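You operate a simulated robot arm through the tools that you are given. There is no shell and no other tool.

You run a simulated robot arm. Do the job below in one go: nothing can be reset, and whatever is moved stays where it is left.

JOB
Load plate 75 into pocket 2 of the turntable and plate 27 into pocket 1.
Fine: tabs outward; end with pocket 1 at the arrow; the third plate stays where it is.

It is judged by the outcome, as a careful person would: the job done as asked, and still so three seconds after it is handed in. It fails if anything else is knocked over, pushed out of place, dropped, spilled or broken.

ROBOT AND FRAMES
A 7-joint arm with a two-finger parallel gripper, fixed in place. Base frame: the origin is at the foot of the arm, x ahead of it, y to its left, z up; the work surface is at about z = 860. Readings come in mm, rad, newtons and seconds.
With the tool pointing down near the work surface it reaches from about 100 to 640 mm from the base axis. Its first joint turns from -1.152 to 1.152 rad. Payload 1.57 kg.
The TCP is the grasp point between the finger pads, 30 mm short of the fingertips. In the tool frame z runs along the fingers and y along their closing line. The gripper opens to 80 mm. The fingers are 17 mm wide and 12 mm thick; the gripper's body (40 by 82 mm) begins 80 mm behind the TCP.
Orientation is that of the tool frame in the base frame, as a unit quaternion [x, y, z, w]. With the fingers straight down and closing along the base's y, the tool's x points along the base's -x, its y along +y and its z along -z.

CONTROLS
- The arm moves only by the tool move_arm. Its argument "steps" is a list of rows, each an object of numbers (a shift or turn left out is 0, a gripper value left out holds the last): "tx", "ty", "tz": the shift along the tool's x, y, z in mm; "wx", "wy", "wz": the turn, a rotation vector about the tool's x, y, z in rad; "claw": the gripper command, from -1 (fully open) to 1 (shut), values between in proportion. In form: [{"tx": .., "ty": .., "tz": .., "wx": .., "wy": .., "wz": .., "claw": ..}, ...]. A call has 1 to 20 rows; each row is the pose to reach, as a shift and turn from the pose commanded when the call began, along the tool's axes at that moment. Rows are played at 5 a second. More than 50 mm and 0.15 rad between two rows, or a gripper value outside its range, and nothing of the call is played. A pose out of reach is approached as far as the arm can. The call stops where the force on the tool passes 40 N (or 10 N more than at its start, if that is more) or the arm is blocked; 0.2 s more then pass. Each finger travels about 72 mm/s and halts on what it meets, pressing with about 38 N; the grip force reading is that of the motor and also rises with nothing between the fingers. The clock runs only during rows and for 0.2 s after the last one: add rows that repeat a pose to give the fingers time. It gives the time, the measured TCP pose, the force on the tool (base axes), the opening and the grip force at its end, in the units of the frame above (readings bear some noise), with the torque about the TCP (base axes, N m) and any sound that the robot's microphone picked up.
- Cameras (640 x 400 px; columns grow to the right, rows downward): "scene" is fixed at [54.9, 430.7, 1424.7]; the picture's right is [-0.78, -0.63, 0.00], its down [-0.34, 0.43, -0.84] and it looks along [0.52, -0.65, -0.55] (base axes); focal length 307 px, centre (320, 200). "wrist" rides on the gripper at [72, -7, -122] in the tool frame; the picture's right is [0.09, 1.00, 0.00], its down [-0.84, 0.08, -0.54] and it looks along [-0.54, 0.05, 0.84] (tool axes); focal length 238 px, centre (320, 200). There is no depth. A picture from a camera that has moved, and an enlarged one, comes with that camera's place and axes in the base frame and with its lens.
- grab_frame(camera): a new picture of that camera. It takes no simulated time.
- inspect(camera, box): a new picture of the part [left, top, right, bottom] of that camera's present view, enlarged. It takes no simulated time.
- job_done(): hands the job in; it is judged then, once.

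Places have to be worked out from the pictures, the camera data and where the tool is seen. Open the gripper and draw the arm clear of the work before you hand the job in, unless the task says otherwise.

The tools are called after ">>>" as a command line: name --argument value ..., lists and objects as JSON in quotes. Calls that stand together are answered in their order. move_arm: Moves the arm, as the interface text tells. Its arguments: {"type":"object","properties":{"steps":{"type":"array"}},"required":["steps"]} The other tools are called the same way: grab_frame (camera) takes a picture; inspect (camera, box) takes an enlarged picture of a part of a camera's view; job_done () hands the job in.

At the start:

```text
t: 0.0
eef_pos: [317.1, 17.3, 1252.8]
ee_rot: [-0.001, 1.0, 0.0, 0.0]
ft_force: [-0.2, -0.4, -0.3]
moment: [-0.03, 0.03, 0.01]
opening: 79.5
grip_force: 0.1
```

scene: 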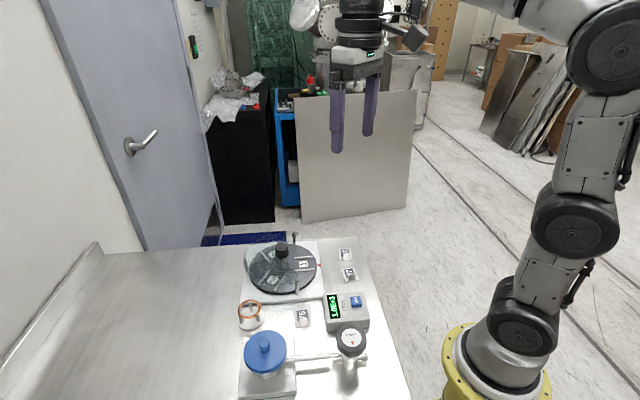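
wrist: 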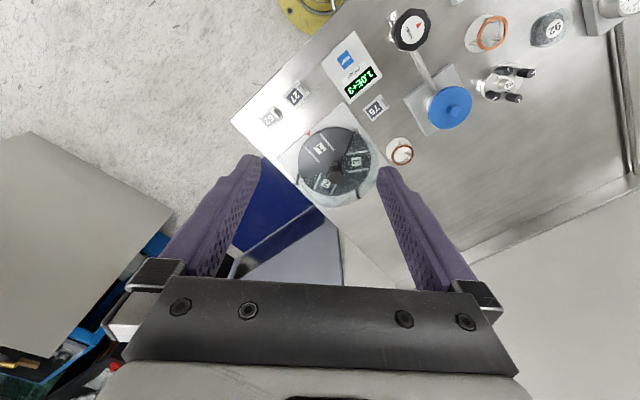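

The pictures show a turntable, three small plates and a gauge setup. I'll take enlarged views before moving anything.

>>> inspect --camera "scene" --box '[220, 220, 380, 320]'

>>> inspect --camera "wrist" --box '[230, 70, 430, 220]'

>>> inspect --camera "scene" --box '[220, 280, 400, 400]'

```text
4.00 times, centred on (300, 270) of scene
camera zoom: at [54.9, 430.7, 1424.7], right [-0.78, -0.63, 0.0], down [-0.34, 0.43, -0.84], along [0.52, -0.65, -0.55], focal length 1229 px, centre (400, -80)
```

zoom: 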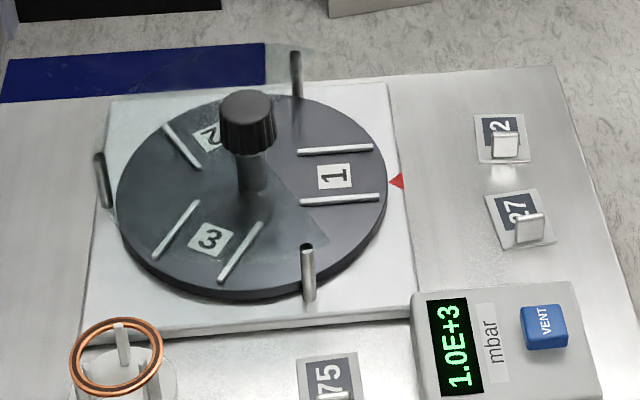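

```text
2.67 times, centred on (330, 145) of wrist
camera zoom: at [245.4, 11.8, 1373.3], right [-0.09, 1.0, 0.0], down [0.84, 0.08, 0.54], along [0.54, 0.05, -0.84], focal length 636 px, centre (293, 347)
```

zoom: 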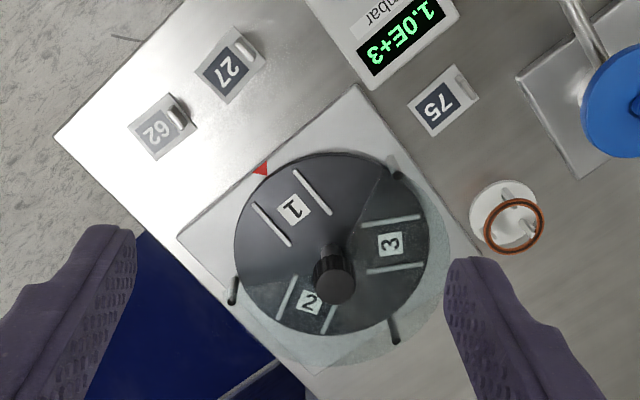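

```text
3.33 times, centred on (310, 340) of scene
camera zoom: at [54.9, 430.7, 1424.7], right [-0.78, -0.63, 0.0], down [-0.34, 0.43, -0.84], along [0.52, -0.65, -0.55], focal length 1024 px, centre (353, -267)
```

zoom: 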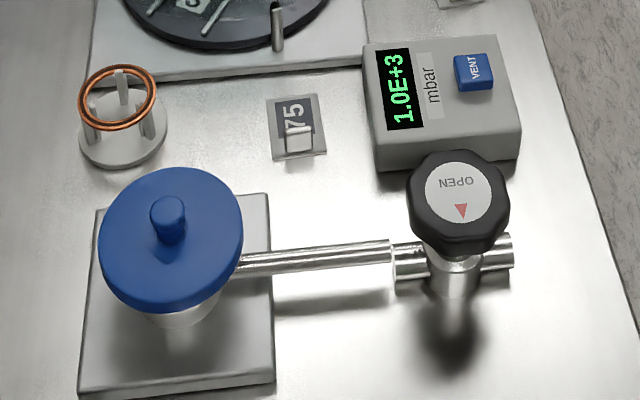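

I estimate the turntable centre at about (456, 65) and its radius at about 80 mm. A clear cover appears to leave only the sector at the arrow open, so I'll lower the wrist camera for a closer look.

>>> move_arm --steps '[{"tx": -5, "ty": 7, "tz": 40}, {"tx": -10, "ty": 14, "tz": 80}, {"tx": -15, "ty": 21, "tz": 120}, {"tx": -20, "ty": 28, "tz": 160}, {"tx": -25, "ty": 36, "tz": 190}, {"tx": -25, "ty": 36, "tz": 190}]'

>>> grab_frame --camera "wrist"

>>> inspect --camera "wrist" --box '[200, 100, 440, 250]'

>>> inspect --camera "wrist" --box '[160, 0, 480, 200]'

>>> grab_frame --camera "scene"

```text
t: 1.4
eef_pos: [342.7, 54.0, 1062.2]
ee_rot: [0.0, 1.0, 0.0, 0.001]
ft_force: [-0.8, 0.0, -0.1]
moment: [-0.03, 0.01, 0.0]
opening: 79.9
grip_force: 0.1
```

```text
taken
camera wrist: at [270.3, 47.8, 1183.6], right [-0.09, 1.0, 0.0], down [0.84, 0.08, 0.54], along [0.54, 0.05, -0.84], focal length 238 px, centre (320, 200)
```

wrist: 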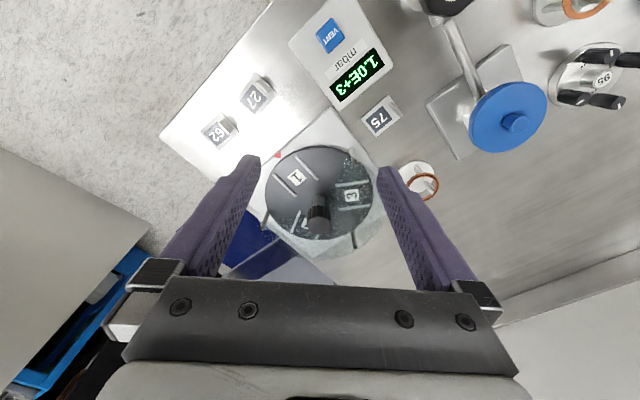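

```text
2.67 times, centred on (320, 175) of wrist
camera zoom: at [270.3, 47.8, 1183.6], right [-0.09, 1.0, 0.0], down [0.84, 0.08, 0.54], along [0.54, 0.05, -0.84], focal length 636 px, centre (320, 267)
```

zoom: 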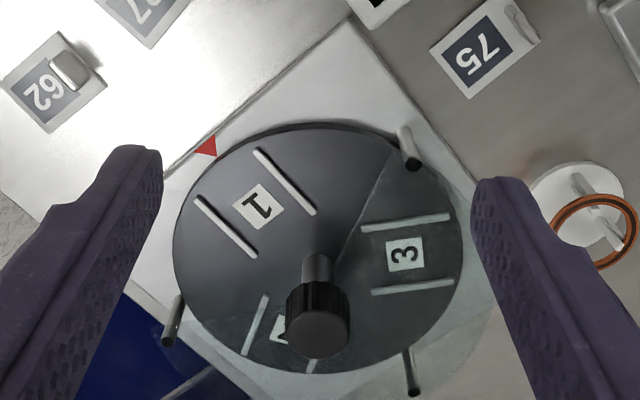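

```text
2.00 times, centred on (320, 100) of wrist
camera zoom: at [270.3, 47.8, 1183.6], right [-0.09, 1.0, 0.0], down [0.84, 0.08, 0.54], along [0.54, 0.05, -0.84], focal length 477 px, centre (320, 400)
```

zoom: 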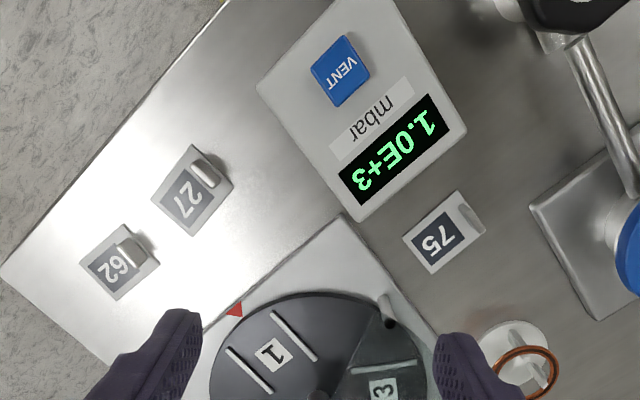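

```text
taken
```

scene: 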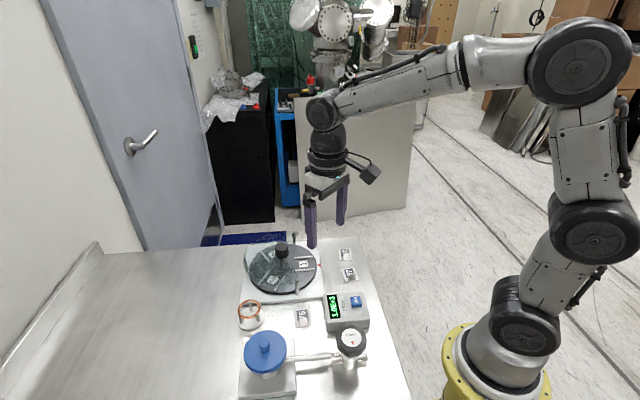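

The cover looks like a fixed clear 240° plate on three posts, with the knob rising through its centre. I'll zoom in further to measure the plates, tabs, knob and rails.

>>> inspect --camera "wrist" --box '[350, 80, 414, 120]'

>>> inspect --camera "scene" --box '[280, 300, 328, 330]'

>>> inspect --camera "wrist" --box '[192, 70, 288, 130]'

>>> inspect --camera "scene" --box '[320, 242, 376, 287]'

>>> inspect --camera "scene" --box '[240, 225, 336, 305]'

>>> inspect --camera "wrist" --box '[256, 135, 384, 255]'

```text
10.00 times, centred on (382, 100) of wrist
camera zoom: at [270.3, 47.8, 1183.6], right [-0.09, 1.0, 0.0], down [0.84, 0.08, 0.54], along [0.54, 0.05, -0.84], focal length 2384 px, centre (-300, 1200)
```

zoom: 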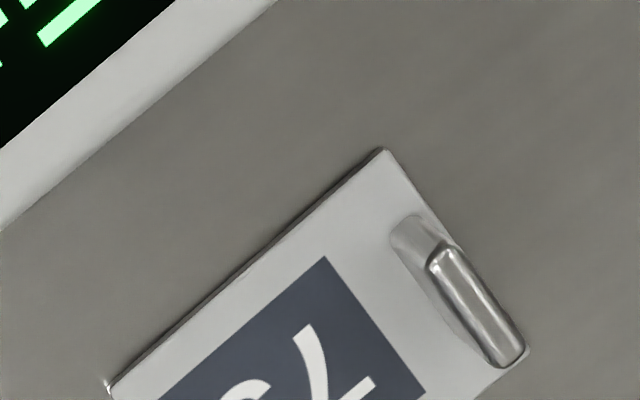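

```text
13.33 times, centred on (304, 315) of scene
camera zoom: at [54.9, 430.7, 1424.7], right [-0.78, -0.63, 0.0], down [-0.34, 0.43, -0.84], along [0.52, -0.65, -0.55], focal length 4098 px, centre (533, -1333)
```

zoom: 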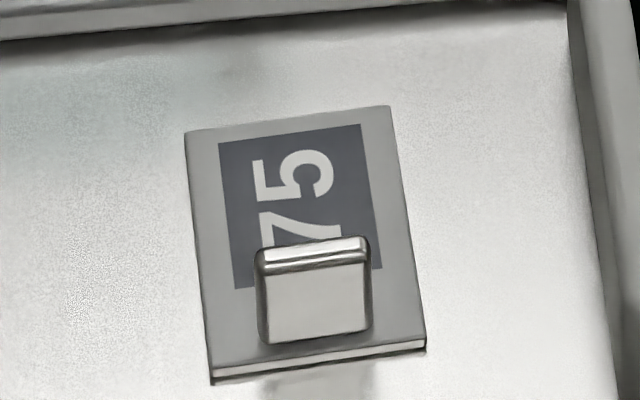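

```text
6.67 times, centred on (240, 100) of wrist
camera zoom: at [270.3, 47.8, 1183.6], right [-0.09, 1.0, 0.0], down [0.84, 0.08, 0.54], along [0.54, 0.05, -0.84], focal length 1589 px, centre (853, 867)
```

zoom: 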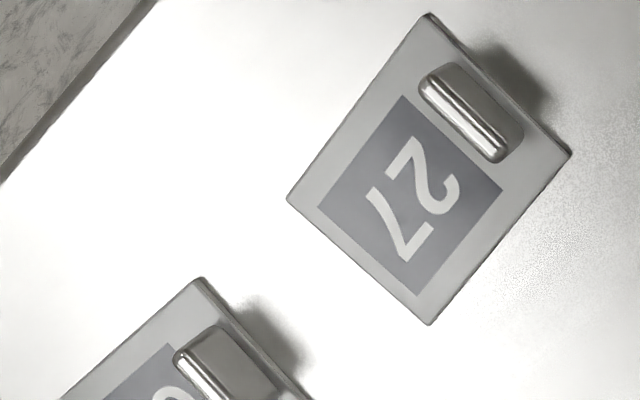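

```text
8.89 times, centred on (348, 264) of scene
camera zoom: at [54.9, 430.7, 1424.7], right [-0.78, -0.63, 0.0], down [-0.34, 0.43, -0.84], along [0.52, -0.65, -0.55], focal length 2732 px, centre (71, -373)
```

zoom: 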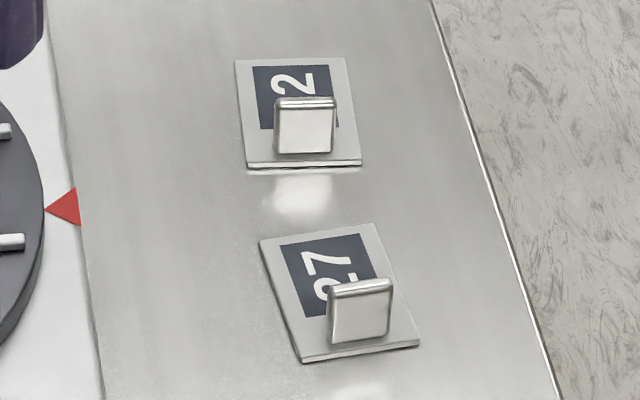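

```text
5.00 times, centred on (288, 265) of scene
camera zoom: at [54.9, 430.7, 1424.7], right [-0.78, -0.63, 0.0], down [-0.34, 0.43, -0.84], along [0.52, -0.65, -0.55], focal length 1537 px, centre (480, -125)
```

zoom: 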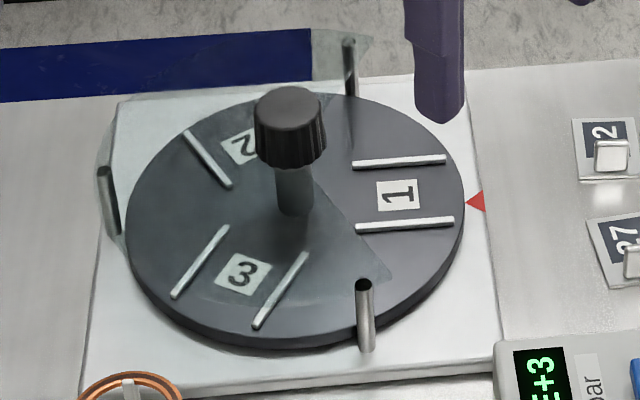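

```text
3.33 times, centred on (320, 195) of wrist
camera zoom: at [270.3, 47.8, 1183.6], right [-0.09, 1.0, 0.0], down [0.84, 0.08, 0.54], along [0.54, 0.05, -0.84], focal length 794 px, centre (320, 217)
```

zoom: 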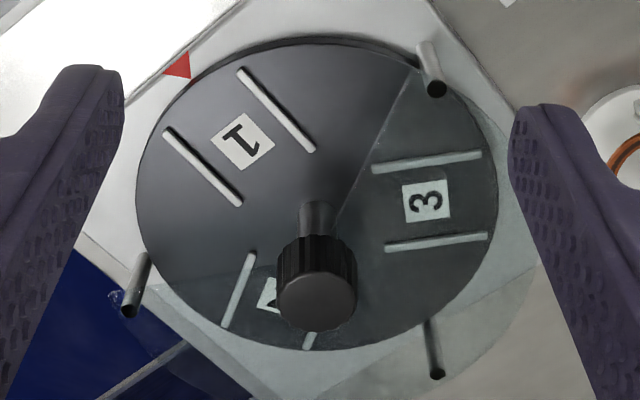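

I put the knob axis at about (462, 64), the knob top at z≈944 and the cover at z≈908. Pocket 2 needs a turn of about 120° clockwise, so I'll move above the knob with the yaw at +60° and check the alignment.

>>> move_arm --steps '[{"tx": -15, "ty": 1, "tz": 0, "wz": -0.15}, {"tx": -30, "ty": 2, "tz": 0, "wz": -0.3}, {"tx": -45, "ty": 4, "tz": 5, "wz": -0.45}, {"tx": -60, "ty": 5, "tz": 15, "wz": -0.6}, {"tx": -80, "ty": 7, "tz": 25, "wz": -0.75}, {"tx": -100, "ty": 9, "tz": 35, "wz": -0.9}, {"tx": -119.8, "ty": 10, "tz": 50, "wz": -1.047}, {"tx": -119.8, "ty": 10, "tz": 62, "wz": -1.047}, {"tx": -119.8, "ty": 10, "tz": 62, "wz": -1.047}]'

>>> grab_frame --camera "wrist"

>>> grab_frame --camera "scene"

>>> inspect --camera "scene" --box '[240, 190, 352, 270]'

```text
t: 3.4
eef_pos: [462.0, 64.4, 999.8]
ee_rot: [-0.5, 0.866, 0.001, -0.001]
ft_force: [-0.4, 0.2, 0.3]
moment: [0.0, -0.01, -0.01]
opening: 80.2
grip_force: 0.1
```

```text
taken
camera wrist: at [432.7, -0.1, 1120.6], right [-0.91, 0.42, 0.0], down [0.35, 0.76, 0.54], along [0.23, 0.49, -0.84], focal length 238 px, centre (320, 200)
```

wrist: 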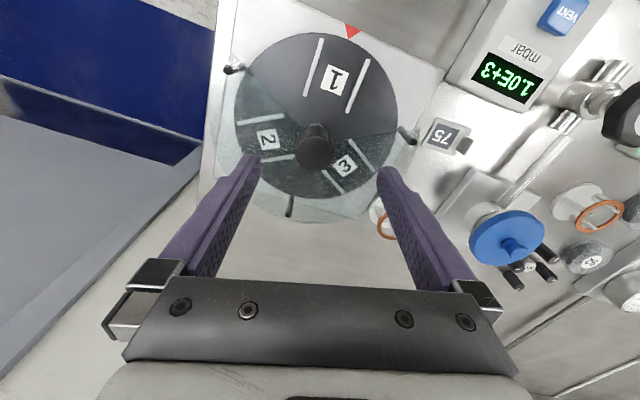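

```text
taken
```

scene: 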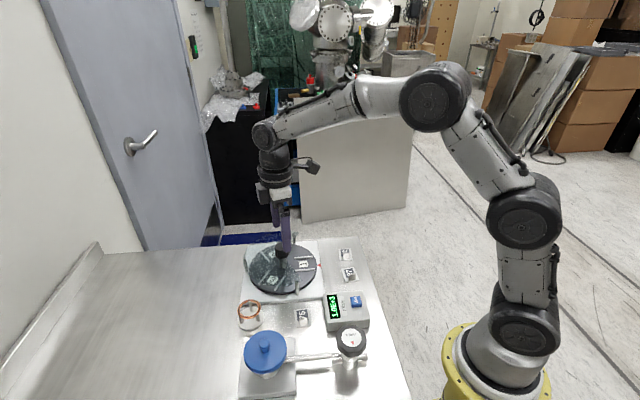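

```text
5.00 times, centred on (296, 230) of scene
camera zoom: at [54.9, 430.7, 1424.7], right [-0.78, -0.63, 0.0], down [-0.34, 0.43, -0.84], along [0.52, -0.65, -0.55], focal length 1537 px, centre (440, 50)
```

zoom: 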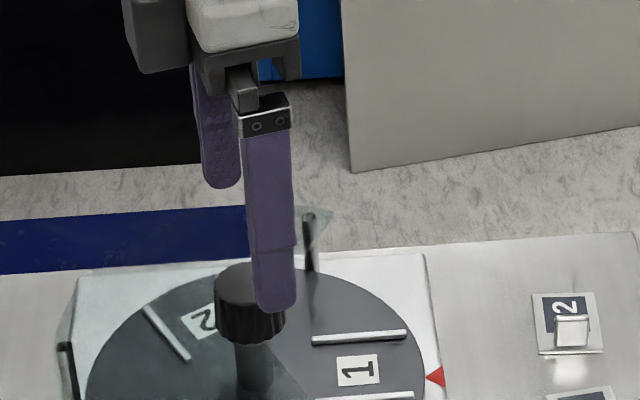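

The yaw was reached without trouble. I'll zoom in on the knob to refine its axis position.

>>> inspect --camera "wrist" --box '[260, 100, 372, 200]'

>>> inspect --camera "wrist" --box '[210, 10, 450, 230]'

```text
4.00 times, centred on (316, 150) of wrist
camera zoom: at [432.7, -0.1, 1120.6], right [-0.91, 0.42, 0.0], down [0.35, 0.76, 0.54], along [0.23, 0.49, -0.84], focal length 953 px, centre (336, 400)
```

zoom: 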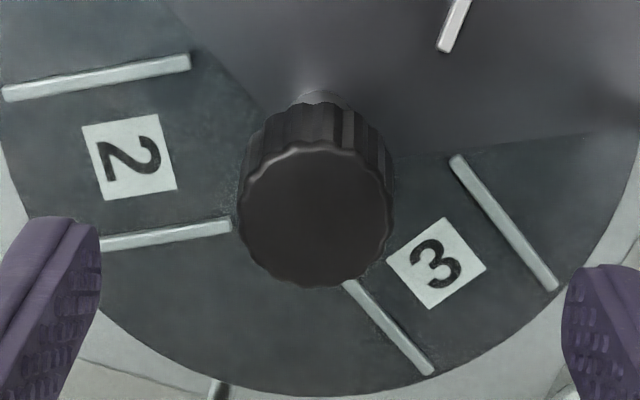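

```text
1.82 times, centred on (330, 120) of wrist
camera zoom: at [432.7, -0.1, 1120.6], right [-0.91, 0.42, 0.0], down [0.35, 0.76, 0.54], along [0.23, 0.49, -0.84], focal length 433 px, centre (302, 346)
```

zoom: 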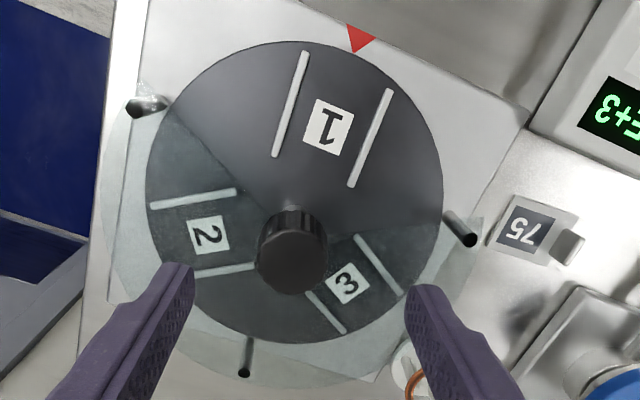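

From two wrist views, the knob axis comes out at about (467, 64.5) with its top at z≈938 and the cover top at z≈910. I'll shift to centre on the knob and descend with the fingers open, keeping the tips about 10 mm above the cover.

>>> move_arm --steps '[{"tx": -2, "ty": -4.7, "tz": 0}, {"tx": -2, "ty": -4.7, "tz": 20}, {"tx": -2, "ty": -4.7, "tz": 40}, {"tx": -2, "ty": -4.7, "tz": 48}, {"tx": -2, "ty": -4.7, "tz": 48}]'

>>> grab_frame --camera "wrist"

>>> inspect --camera "scene" --box '[240, 210, 336, 290]'

```text
t: 4.6
eef_pos: [466.6, 62.2, 951.7]
ee_rot: [-0.5, 0.866, -0.001, 0.0]
ft_force: [0.6, 0.2, 0.0]
moment: [0.02, -0.02, -0.01]
opening: 79.6
grip_force: 0.0
```

```text
taken
camera wrist: at [437.3, -2.1, 1073.1], right [-0.91, 0.42, 0.0], down [0.35, 0.76, 0.54], along [0.23, 0.49, -0.84], focal length 238 px, centre (320, 200)
```

wrist: 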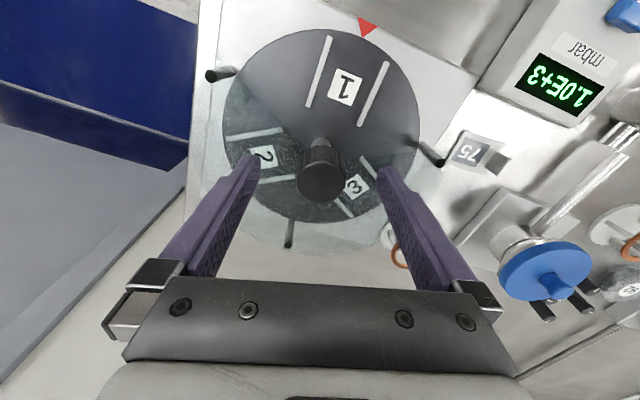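

```text
5.00 times, centred on (288, 250) of scene
camera zoom: at [54.9, 430.7, 1424.7], right [-0.78, -0.63, 0.0], down [-0.34, 0.43, -0.84], along [0.52, -0.65, -0.55], focal length 1537 px, centre (480, -50)
```

zoom: 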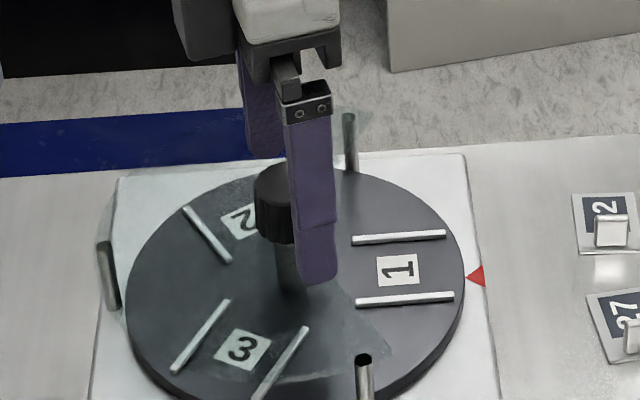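

The knob centre appears exactly where the TCP axis should be at that depth. I'll close on it now.

>>> move_arm --steps '[{"claw": 0.2}, {"claw": 0.6}, {"claw": 1}, {"claw": 1}, {"claw": 1}, {"claw": 1}]'

>>> inspect --camera "scene" --box '[240, 210, 336, 290]'

>>> grab_frame --camera "wrist"

```text
t: 6.0
eef_pos: [466.7, 62.5, 952.4]
ee_rot: [-0.5, 0.866, 0.001, -0.001]
ft_force: [-9.4, 5.2, 2.5]
moment: [-0.03, 0.27, -0.1]
opening: 33.4
grip_force: 40.9
```

```text
5.00 times, centred on (288, 250) of scene
camera zoom: at [54.6, 430.9, 1424.7], right [-0.78, -0.63, 0.0], down [-0.34, 0.43, -0.84], along [0.52, -0.65, -0.55], focal length 1537 px, centre (480, -50)
```

zoom: 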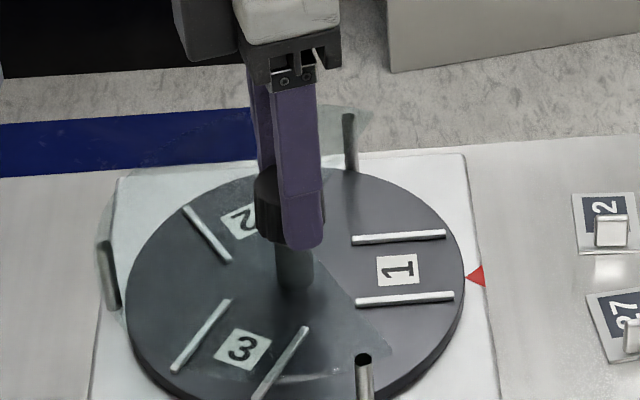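

```text
taken
camera wrist: at [436.7, -1.6, 1073.4], right [-0.91, 0.42, 0.0], down [0.35, 0.76, 0.54], along [0.23, 0.49, -0.84], focal length 238 px, centre (320, 200)
```

wrist: 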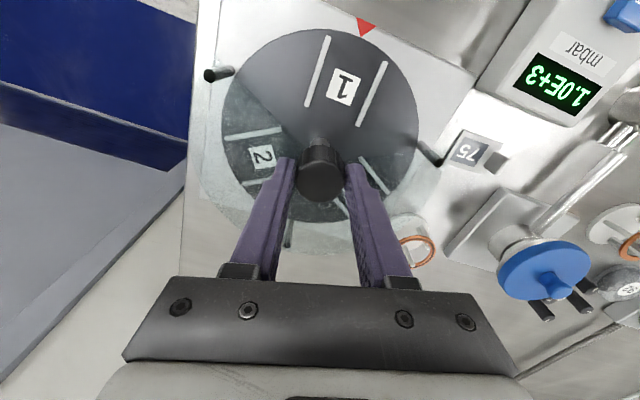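

The knob is gripped at 33 mm with a side load of about 10 N. I'll ease that by half a millimetre and try a small clockwise turn.

>>> move_arm --steps '[{"ty": 0.5}, {"ty": 0.5, "wz": 0.1}, {"ty": 0.5, "wz": 0.2}, {"ty": 0.5, "wz": 0.2}]'

>>> inspect --camera "scene" --box '[240, 210, 336, 290]'

```text
t: 7.0
eef_pos: [466.3, 62.4, 952.9]
ee_rot: [-0.41, 0.912, -0.001, 0.0]
ft_force: [-11.4, 3.9, 6.1]
moment: [0.06, 0.08, -0.06]
opening: 33.5
grip_force: 41.8
```

```text
5.00 times, centred on (288, 250) of scene
camera zoom: at [54.5, 430.8, 1424.7], right [-0.78, -0.63, 0.0], down [-0.34, 0.43, -0.84], along [0.52, -0.65, -0.55], focal length 1537 px, centre (480, -50)
```

zoom: 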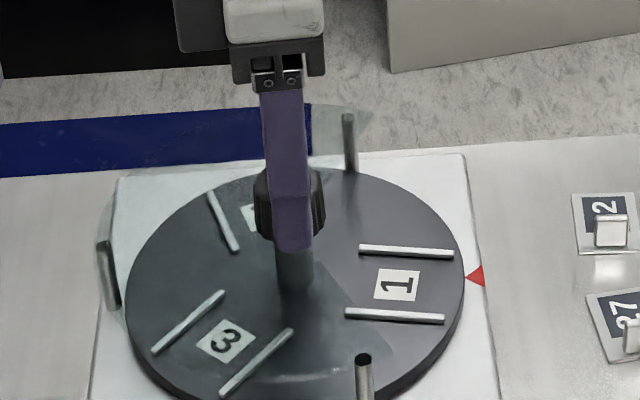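

The table turned with the knob in the right direction, and forces are moderate. I'll continue to the full 120°.

>>> move_arm --steps '[{"wz": 0.12}, {"wz": 0.24}, {"wz": 0.36}, {"wz": 0.48}, {"wz": 0.6}, {"wz": 0.72}, {"wz": 0.84}, {"wz": 0.96}, {"wz": 1.08}, {"wz": 1.2}, {"wz": 1.32}, {"wz": 1.44}, {"wz": 1.56}, {"wz": 1.68}, {"wz": 1.8}, {"wz": 1.894}, {"wz": 1.894}]'

>>> inspect --camera "scene" --box '[240, 210, 336, 290]'

>>> grab_frame --camera "wrist"

```text
t: 10.6
eef_pos: [467.2, 63.7, 951.7]
ee_rot: [0.5, 0.866, 0.0, -0.001]
ft_force: [-14.9, 13.1, 9.1]
moment: [0.18, 0.17, -0.05]
opening: 33.6
grip_force: 41.5
```

```text
5.00 times, centred on (288, 250) of scene
camera zoom: at [54.4, 431.1, 1424.6], right [-0.78, -0.63, 0.0], down [-0.34, 0.43, -0.84], along [0.52, -0.65, -0.55], focal length 1537 px, centre (480, -50)
```

zoom: 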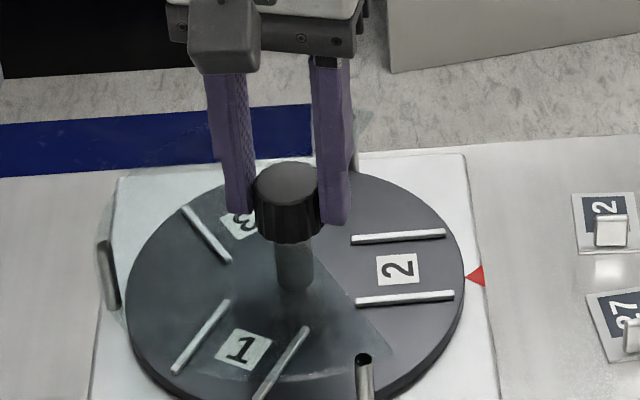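

```text
taken
camera wrist: at [425.1, 124.1, 1073.3], right [0.82, 0.58, 0.0], down [0.48, -0.69, 0.54], along [0.31, -0.44, -0.84], focal length 238 px, centre (320, 200)
```

wrist: 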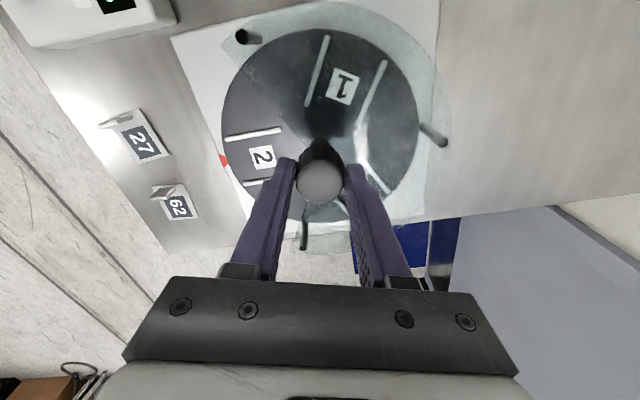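

The rails are back at their original pixels, now with pocket 2 at the arrow. I'll open the gripper and rise straight up.

>>> move_arm --steps '[{"claw": 0.0}, {"claw": -0.6}, {"claw": -1}, {"claw": -1}, {"tz": -15, "claw": -1}, {"tz": -45, "claw": -1}, {"tz": -75, "claw": -1}, {"tz": -75, "claw": -1}]'

>>> inspect --camera "scene" --box '[240, 210, 336, 290]'

>>> grab_frame --camera "wrist"

```text
t: 12.4
eef_pos: [465.7, 63.2, 1026.9]
ee_rot: [0.5, 0.866, 0.001, 0.001]
ft_force: [-0.7, -0.3, 0.1]
moment: [-0.01, -0.01, 0.0]
opening: 80.1
grip_force: 0.1
```

```text
5.00 times, centred on (288, 250) of scene
camera zoom: at [54.9, 430.7, 1424.7], right [-0.78, -0.63, 0.0], down [-0.34, 0.43, -0.84], along [0.52, -0.65, -0.55], focal length 1537 px, centre (480, -50)
```

zoom: 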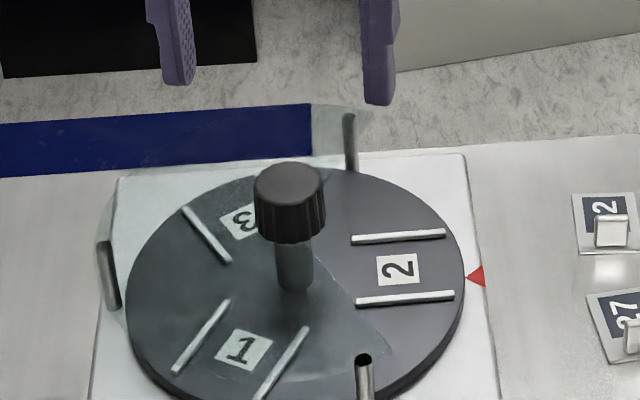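

```text
taken
camera wrist: at [425.0, 123.3, 1147.3], right [0.82, 0.58, 0.0], down [0.49, -0.69, 0.54], along [0.31, -0.44, -0.84], focal length 238 px, centre (320, 200)
```

wrist: 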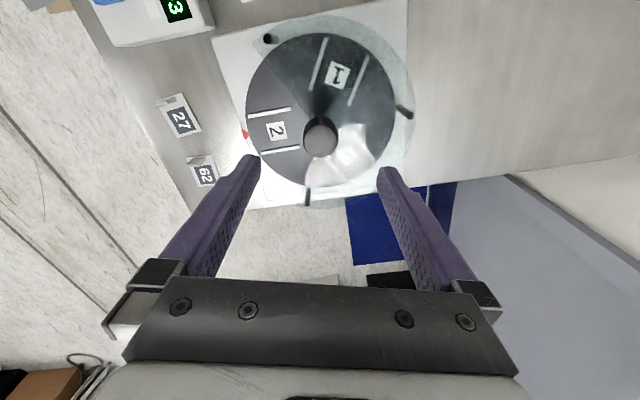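

The turntable is indexed and the knob released cleanly. Next I'll go above plate 75's tab at about (329, 148), with the closing line along the plate's long axis at about 136°.

>>> move_arm --steps '[{"tx": 14, "ty": -7.6, "wz": 0.13}, {"tx": 28, "ty": -15, "wz": 0.26}, {"tx": 43, "ty": -23, "wz": 0.39}, {"tx": 57, "ty": -30, "wz": 0.52}, {"tx": 71, "ty": -38, "wz": 0.65}, {"tx": 85, "ty": -46, "wz": 0.78}, {"tx": 99, "ty": -53, "wz": 0.91}, {"tx": 113, "ty": -61, "wz": 1.04}, {"tx": 128, "ty": -68, "wz": 1.17}, {"tx": 141.8, "ty": -76, "wz": 1.29, "tz": 17}, {"tx": 141.8, "ty": -76, "wz": 1.29, "tz": 17}]'

>>> grab_frame --camera "wrist"

>>> grab_frame --camera "scene"

>>> inspect --camera "wrist" --box '[260, 90, 380, 190]'

```text
t: 14.8
eef_pos: [328.1, 147.2, 1010.5]
ee_rot: [0.92, 0.391, 0.0, 0.0]
ft_force: [-0.4, -0.3, 0.0]
moment: [0.03, 0.0, 0.0]
opening: 80.0
grip_force: 0.1
```

```text
taken
camera wrist: at [375.3, 204.7, 1131.4], right [0.78, -0.62, 0.0], down [-0.53, -0.66, 0.54], along [-0.34, -0.42, -0.84], focal length 238 px, centre (320, 200)
```

wrist: 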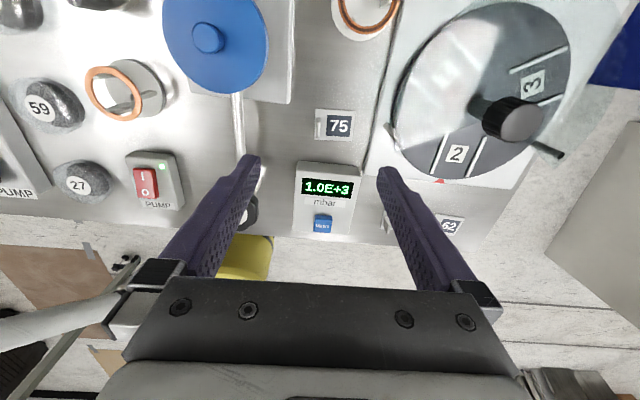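

```text
taken
```

scene: 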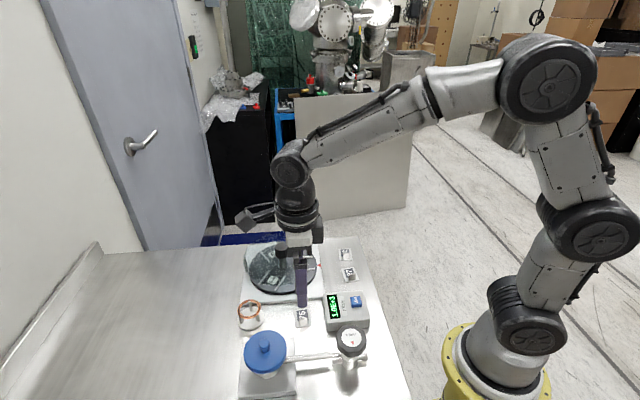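

```text
4.00 times, centred on (320, 140) of wrist
camera zoom: at [375.3, 204.7, 1131.4], right [0.78, -0.62, 0.0], down [-0.53, -0.66, 0.54], along [-0.34, -0.42, -0.84], focal length 953 px, centre (320, 440)
```

zoom: 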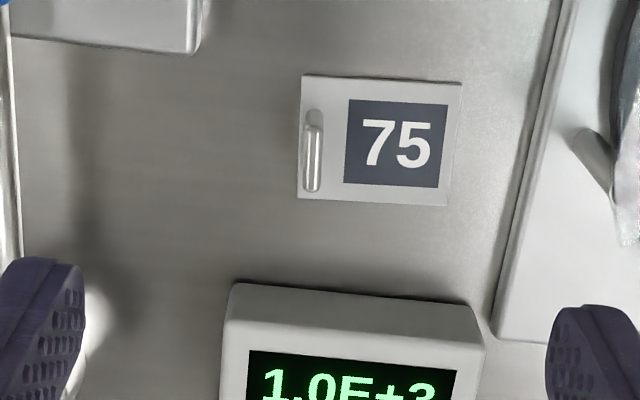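

The yaw was reached. Plate 75 measures about 33×44 mm, centred near (341, 136) with its axis at about 138°, and the tab top is near z≈878. I'll trim the alignment, lower to about 20 mm above the tab and re-check.

>>> move_arm --steps '[{"tx": -2, "ty": -2.2, "tz": 20, "wz": -0.028}, {"tx": -2, "ty": -2.2, "tz": 50, "wz": -0.028}, {"tx": -2, "ty": -2.2, "tz": 80, "wz": -0.028}, {"tx": -2, "ty": -2.2, "tz": 80, "wz": -0.028}]'

>>> grab_frame --camera "wrist"

>>> inspect --camera "wrist" --box '[240, 120, 400, 220]'

>>> inspect --camera "scene" --box '[270, 270, 350, 330]'

```text
t: 15.8
eef_pos: [326.8, 147.7, 928.6]
ee_rot: [0.915, 0.404, -0.001, 0.0]
ft_force: [-0.3, -0.7, 0.0]
moment: [0.0, -0.01, 0.03]
opening: 79.8
grip_force: 0.0
```

```text
taken
camera wrist: at [370.6, 206.5, 1049.9], right [0.8, -0.6, 0.0], down [-0.51, -0.67, 0.54], along [-0.33, -0.43, -0.84], focal length 238 px, centre (320, 200)
```

wrist: 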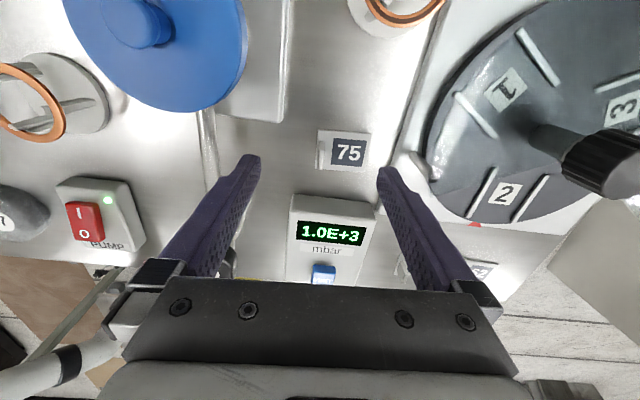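

```text
4.00 times, centred on (320, 170) of wrist
camera zoom: at [370.6, 206.5, 1049.9], right [0.8, -0.6, 0.0], down [-0.51, -0.67, 0.54], along [-0.33, -0.43, -0.84], focal length 953 px, centre (320, 320)
```

zoom: 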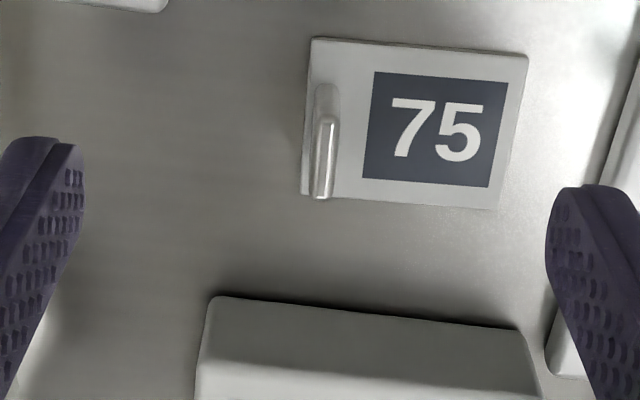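

```text
6.67 times, centred on (310, 300) of scene
camera zoom: at [54.9, 430.7, 1424.7], right [-0.78, -0.63, 0.0], down [-0.34, 0.43, -0.84], along [0.52, -0.65, -0.55], focal length 2049 px, centre (387, -467)
```

zoom: 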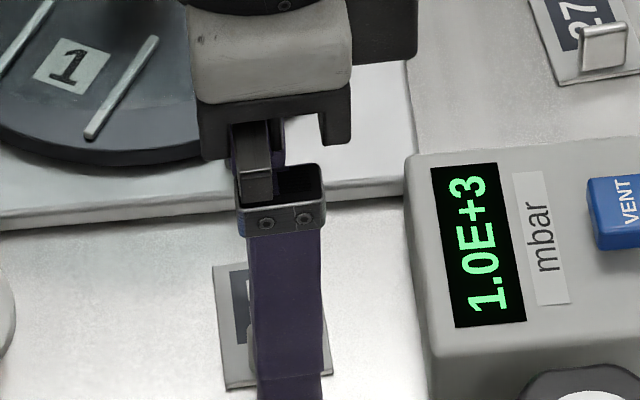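

The tab lies almost exactly on the TCP line and the plate is parallel to the closing axis. I'll narrow the fingers to 40 mm to clear the neighbours and lower to TCP z≈897.

>>> move_arm --steps '[{"tx": -0.8, "ty": 0.5, "claw": 0}, {"tx": -0.8, "ty": 0.5, "claw": 0}, {"tx": -0.8, "ty": 0.5, "claw": 0, "tz": 10}, {"tx": -0.8, "ty": 0.5, "tz": 20}, {"tx": -0.8, "ty": 0.5, "tz": 28}, {"tx": -0.8, "ty": 0.5, "tz": 32}, {"tx": -0.8, "ty": 0.5, "tz": 32}]'

>>> inspect --camera "wrist" --box '[240, 120, 400, 220]'

>>> inspect --camera "scene" --box '[270, 270, 350, 330]'

```text
t: 17.4
eef_pos: [326.1, 146.7, 899.1]
ee_rot: [0.914, 0.405, 0.001, 0.0]
ft_force: [0.1, -0.3, -0.5]
moment: [0.0, 0.02, -0.01]
opening: 40.1
grip_force: 0.0
```

```text
4.00 times, centred on (320, 170) of wrist
camera zoom: at [370.6, 205.7, 1018.8], right [0.8, -0.6, 0.0], down [-0.51, -0.67, 0.54], along [-0.33, -0.43, -0.84], focal length 953 px, centre (320, 320)
```

zoom: 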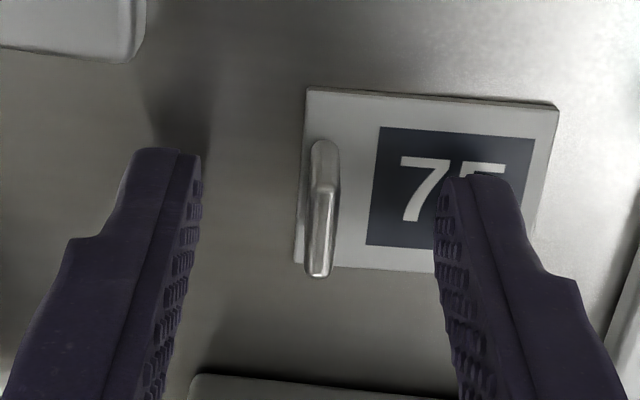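

```text
6.67 times, centred on (310, 300) of scene
camera zoom: at [54.9, 430.7, 1424.7], right [-0.78, -0.63, 0.0], down [-0.34, 0.43, -0.84], along [0.52, -0.65, -0.55], focal length 2049 px, centre (387, -467)
```

zoom: 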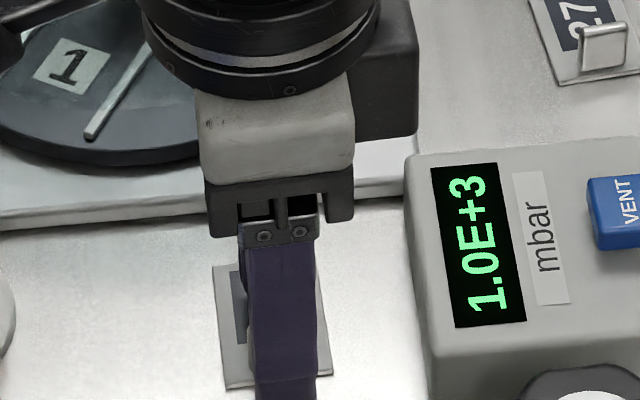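

The tab is centred between the fingers and the fingertips are about 4 mm above the plate. I'll close on it.

>>> move_arm --steps '[{"claw": 0.4}, {"claw": 0.7}, {"claw": 1}, {"claw": 1}, {"claw": 1}]'

>>> inspect --camera "wrist" --box '[240, 120, 400, 220]'

```text
t: 18.6
eef_pos: [325.6, 147.3, 898.2]
ee_rot: [0.915, 0.404, 0.0, 0.0]
ft_force: [0.0, -0.7, 0.1]
moment: [0.0, 0.02, 0.02]
opening: 3.9
grip_force: 24.1
```

```text
4.00 times, centred on (320, 170) of wrist
camera zoom: at [370.6, 205.8, 1018.9], right [0.8, -0.6, 0.0], down [-0.51, -0.67, 0.54], along [-0.33, -0.43, -0.84], focal length 953 px, centre (320, 320)
```

zoom: 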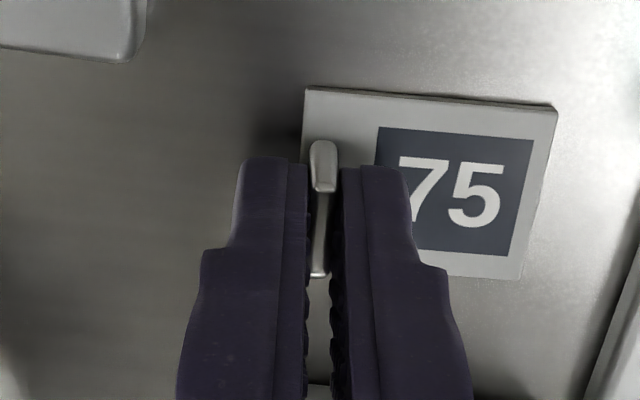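

Gripped with 3.9 mm between the fingers, which matches the tab thickness. I'll let the force build and lift straight up.

>>> move_arm --steps '[{"claw": 1}, {"claw": 1, "tz": -5}, {"tz": -15}, {"tz": -35}, {"tz": -60}, {"tz": -80}, {"tz": -80}]'

>>> grab_frame --camera "wrist"

>>> inspect --camera "scene" --box '[250, 210, 370, 330]'

>>> inspect --camera "wrist" --box '[240, 120, 400, 220]'

```text
t: 20.2
eef_pos: [325.7, 148.9, 977.5]
ee_rot: [0.915, 0.405, 0.001, 0.001]
ft_force: [0.1, -0.9, -0.3]
moment: [0.0, 0.0, 0.02]
opening: 4.0
grip_force: 24.7
```

```text
taken
camera wrist: at [369.4, 207.1, 1099.3], right [0.8, -0.6, 0.0], down [-0.51, -0.67, 0.54], along [-0.33, -0.43, -0.84], focal length 238 px, centre (320, 200)
```

wrist: 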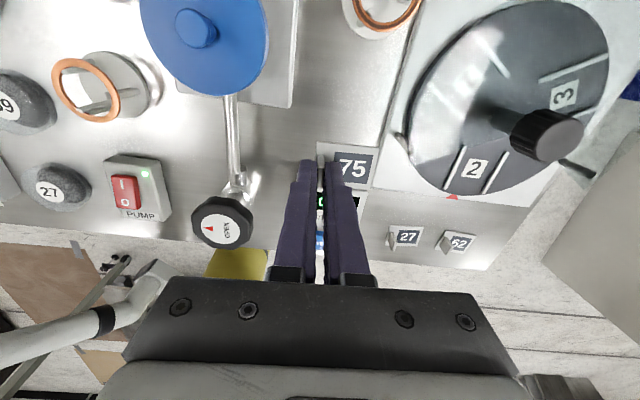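

```text
3.33 times, centred on (310, 270) of scene
camera zoom: at [54.9, 430.7, 1424.7], right [-0.78, -0.63, 0.0], down [-0.34, 0.43, -0.84], along [0.52, -0.65, -0.55], focal length 1024 px, centre (353, -33)
```

zoom: 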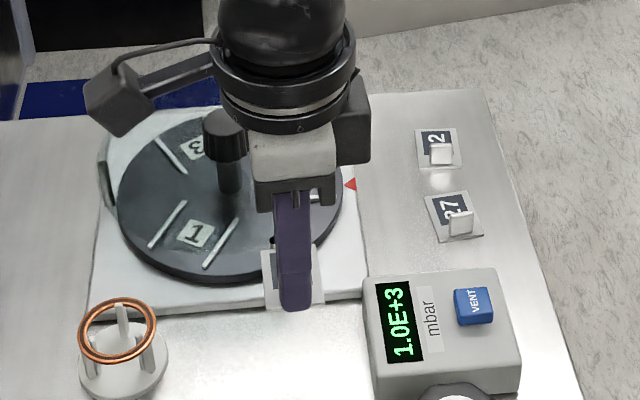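

```text
4.00 times, centred on (320, 170) of wrist
camera zoom: at [369.4, 207.1, 1099.3], right [0.8, -0.6, 0.0], down [-0.51, -0.67, 0.54], along [-0.33, -0.43, -0.84], focal length 953 px, centre (320, 320)
```

zoom: 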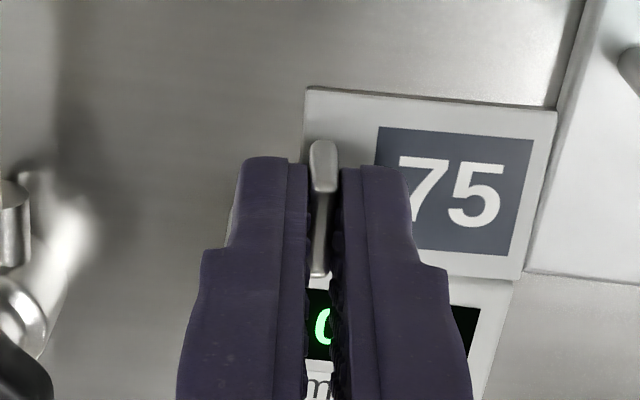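

Plate 75 is held square in the grip, with its centre at about (+1, +17) in the tool frame. I'll carry it over the pocket at the arrow, turning about +87° so the tab faces outward, and check before lowering.

>>> move_arm --steps '[{"tz": -22}, {"tx": -3.2, "ty": 14.5, "tz": -22, "wz": -0.139}, {"tx": -6.4, "ty": 29, "tz": -22, "wz": -0.277}, {"tx": -9.6, "ty": 43.4, "tz": -22, "wz": -0.416}, {"tx": -12.8, "ty": 57.9, "tz": -22, "wz": -0.554}, {"tx": -16, "ty": 72.4, "tz": -22, "wz": -0.693}, {"tx": -19.1, "ty": 86.8, "tz": -22, "wz": -0.831}, {"tx": -22.3, "ty": 101.3, "tz": -22, "wz": -0.97}, {"tx": -25.5, "ty": 115.8, "tz": -22, "wz": -1.108}, {"tx": -28.7, "ty": 130.3, "tz": -22, "wz": -1.247}, {"tx": -31.9, "ty": 144.7, "tz": -22, "wz": -1.385}, {"tx": -35.1, "ty": 159.2, "tz": -22, "wz": -1.524}, {"tx": -35.1, "ty": 159.2, "tz": -22, "wz": -1.524}, {"tx": -35.1, "ty": 159.2, "tz": -22, "wz": -1.524}]'

>>> grab_frame --camera "wrist"

>>> inspect --camera "wrist" --box '[250, 100, 410, 200]'

>>> inspect --camera "scene" --box '[240, 190, 360, 290]'

```text
t: 23.2
eef_pos: [421.6, 12.8, 1000.4]
ee_rot: [0.382, 0.924, 0.0, 0.001]
ft_force: [0.2, 0.2, 0.1]
moment: [-0.01, -0.02, 0.01]
opening: 4.1
grip_force: 24.9
```

```text
taken
camera wrist: at [367.0, 60.7, 1121.5], right [0.64, 0.77, 0.0], down [0.65, -0.54, 0.54], along [0.42, -0.35, -0.84], focal length 238 px, centre (320, 200)
```

wrist: 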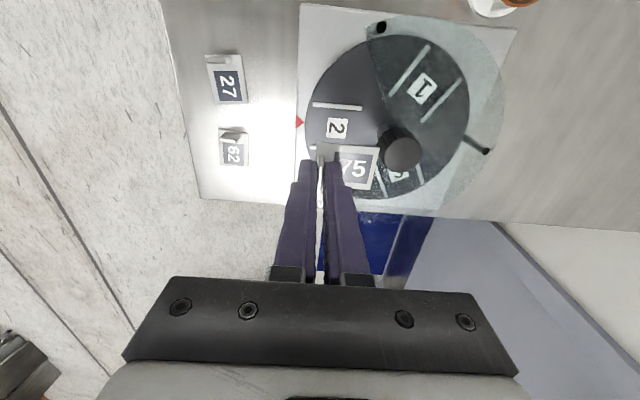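

```text
4.00 times, centred on (330, 150) of wrist
camera zoom: at [367.0, 60.7, 1121.5], right [0.64, 0.77, 0.0], down [0.65, -0.54, 0.54], along [0.42, -0.35, -0.84], focal length 953 px, centre (280, 400)
```

zoom: 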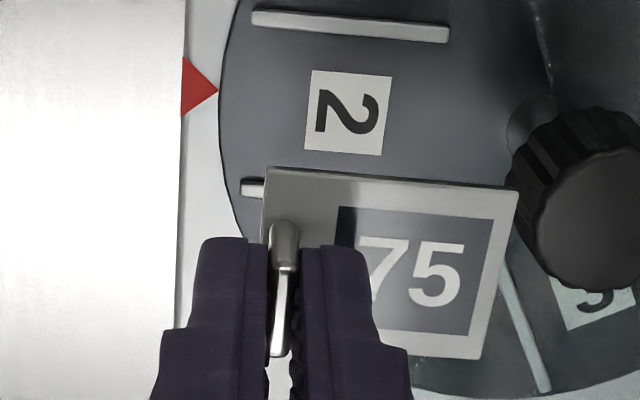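

```text
4.00 times, centred on (300, 240) of scene
camera zoom: at [54.9, 430.7, 1424.7], right [-0.78, -0.63, 0.0], down [-0.34, 0.43, -0.84], along [0.52, -0.65, -0.55], focal length 1229 px, centre (400, 40)
```

zoom: 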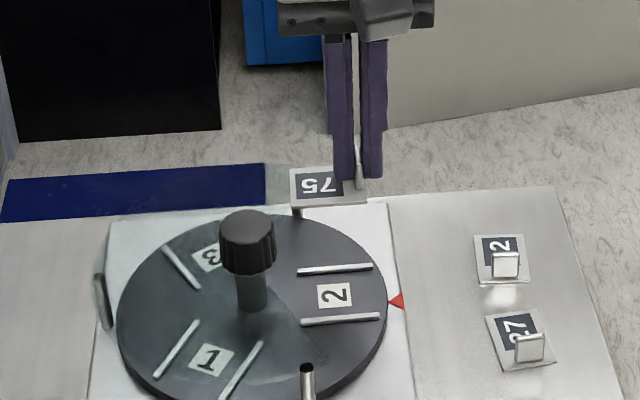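

From three views, the pocket centre is about (431.5, 28.2) with its direction at 45° and rail spacing leaving about ±2.4 mm of slack. The plate sits about 3 mm off that, so I'll correct and lower to just above the rails to verify.

>>> move_arm --steps '[{"tx": 2.5, "ty": -1.6, "tz": 10}, {"tx": 2.5, "ty": -1.6, "tz": 35}, {"tx": 2.5, "ty": -1.6, "tz": 60}, {"tx": 2.5, "ty": -1.6, "tz": 74}, {"tx": 2.5, "ty": -1.6, "tz": 74}]'

>>> grab_frame --camera "wrist"

>>> inspect --camera "wrist" --box '[250, 100, 410, 220]'

>>> inspect --camera "scene" --box '[268, 225, 348, 285]'

```text
t: 24.4
eef_pos: [418.0, 15.3, 924.3]
ee_rot: [0.382, 0.924, -0.001, 0.0]
ft_force: [-0.2, -0.4, 0.5]
moment: [0.02, 0.02, -0.02]
opening: 3.8
grip_force: 24.4
```

```text
taken
camera wrist: at [364.0, 61.0, 1045.2], right [0.64, 0.77, 0.0], down [0.65, -0.54, 0.54], along [0.42, -0.35, -0.84], focal length 238 px, centre (320, 200)
```

wrist: 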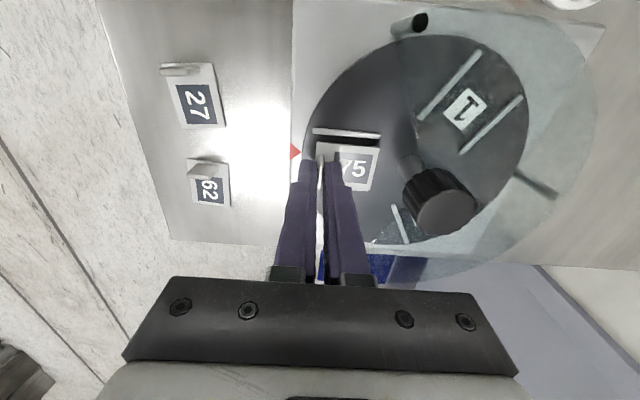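

```text
3.33 times, centred on (330, 160) of wrist
camera zoom: at [364.0, 61.0, 1045.2], right [0.64, 0.77, 0.0], down [0.65, -0.54, 0.54], along [0.42, -0.35, -0.84], focal length 794 px, centre (287, 333)
```

zoom: 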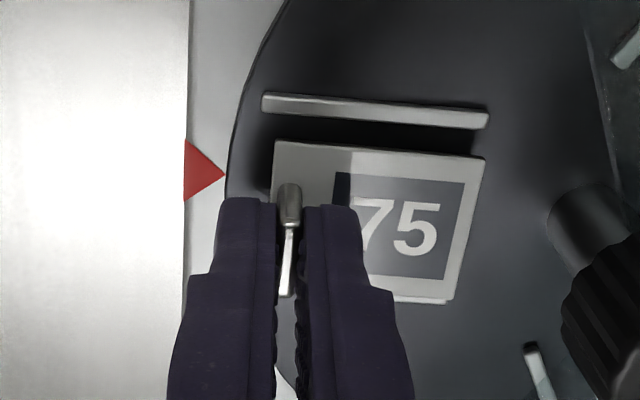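

```text
6.67 times, centred on (308, 255) of scene
camera zoom: at [54.9, 430.7, 1424.7], right [-0.78, -0.63, 0.0], down [-0.34, 0.43, -0.84], along [0.52, -0.65, -0.55], focal length 2049 px, centre (400, -167)
```

zoom: 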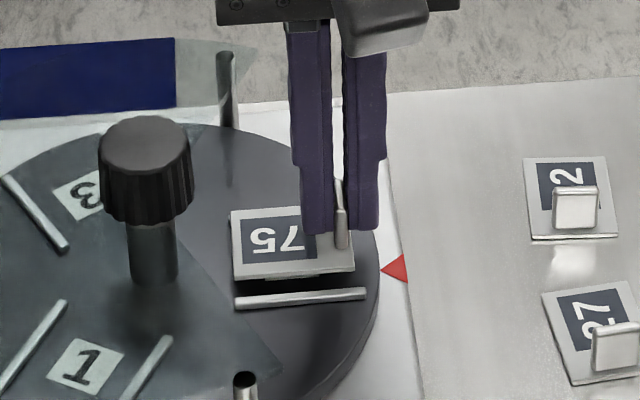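

The plate centre now reads (431.4, 27.9), square to the rails. I'll lower most of the remaining ~10 mm gently and check for contact force.

>>> move_arm --steps '[{"tz": 3}, {"tz": 6}, {"tz": 8}, {"tz": 8}]'

>>> inspect --camera "scene" --box '[284, 245, 340, 280]'

>>> inspect --camera "wrist" --box '[290, 100, 400, 200]'

```text
t: 25.4
eef_pos: [417.5, 14.6, 916.5]
ee_rot: [0.384, 0.924, -0.001, 0.0]
ft_force: [1.1, 0.9, 0.2]
moment: [0.04, 0.03, 0.0]
opening: 3.9
grip_force: 24.8
```

```text
11.43 times, centred on (312, 262) of scene
camera zoom: at [54.9, 430.7, 1424.7], right [-0.78, -0.63, 0.0], down [-0.34, 0.43, -0.84], along [0.52, -0.65, -0.55], focal length 3513 px, centre (411, -514)
```

zoom: 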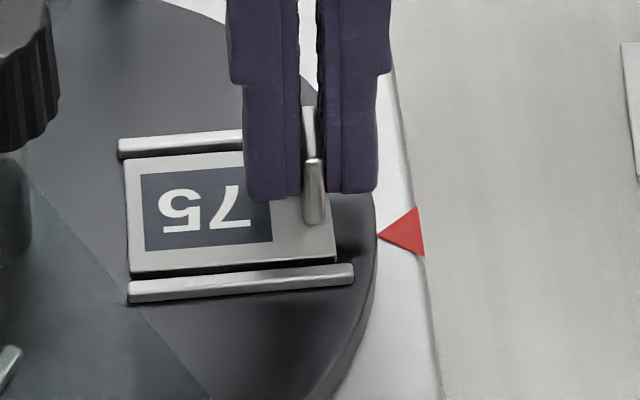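

```text
4.00 times, centred on (345, 150) of wrist
camera zoom: at [363.0, 61.5, 1038.2], right [0.64, 0.77, 0.0], down [0.65, -0.54, 0.54], along [0.42, -0.35, -0.84], focal length 953 px, centre (220, 400)
```

zoom: 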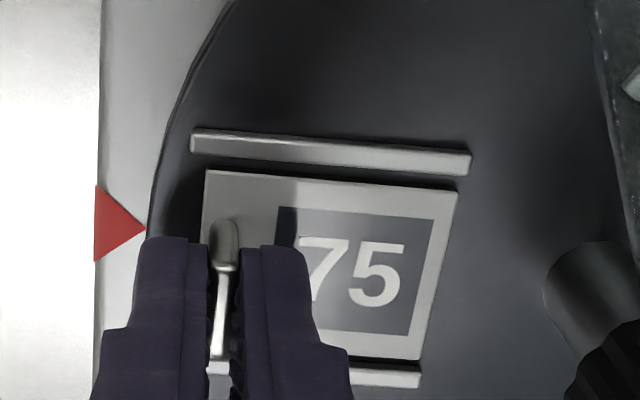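

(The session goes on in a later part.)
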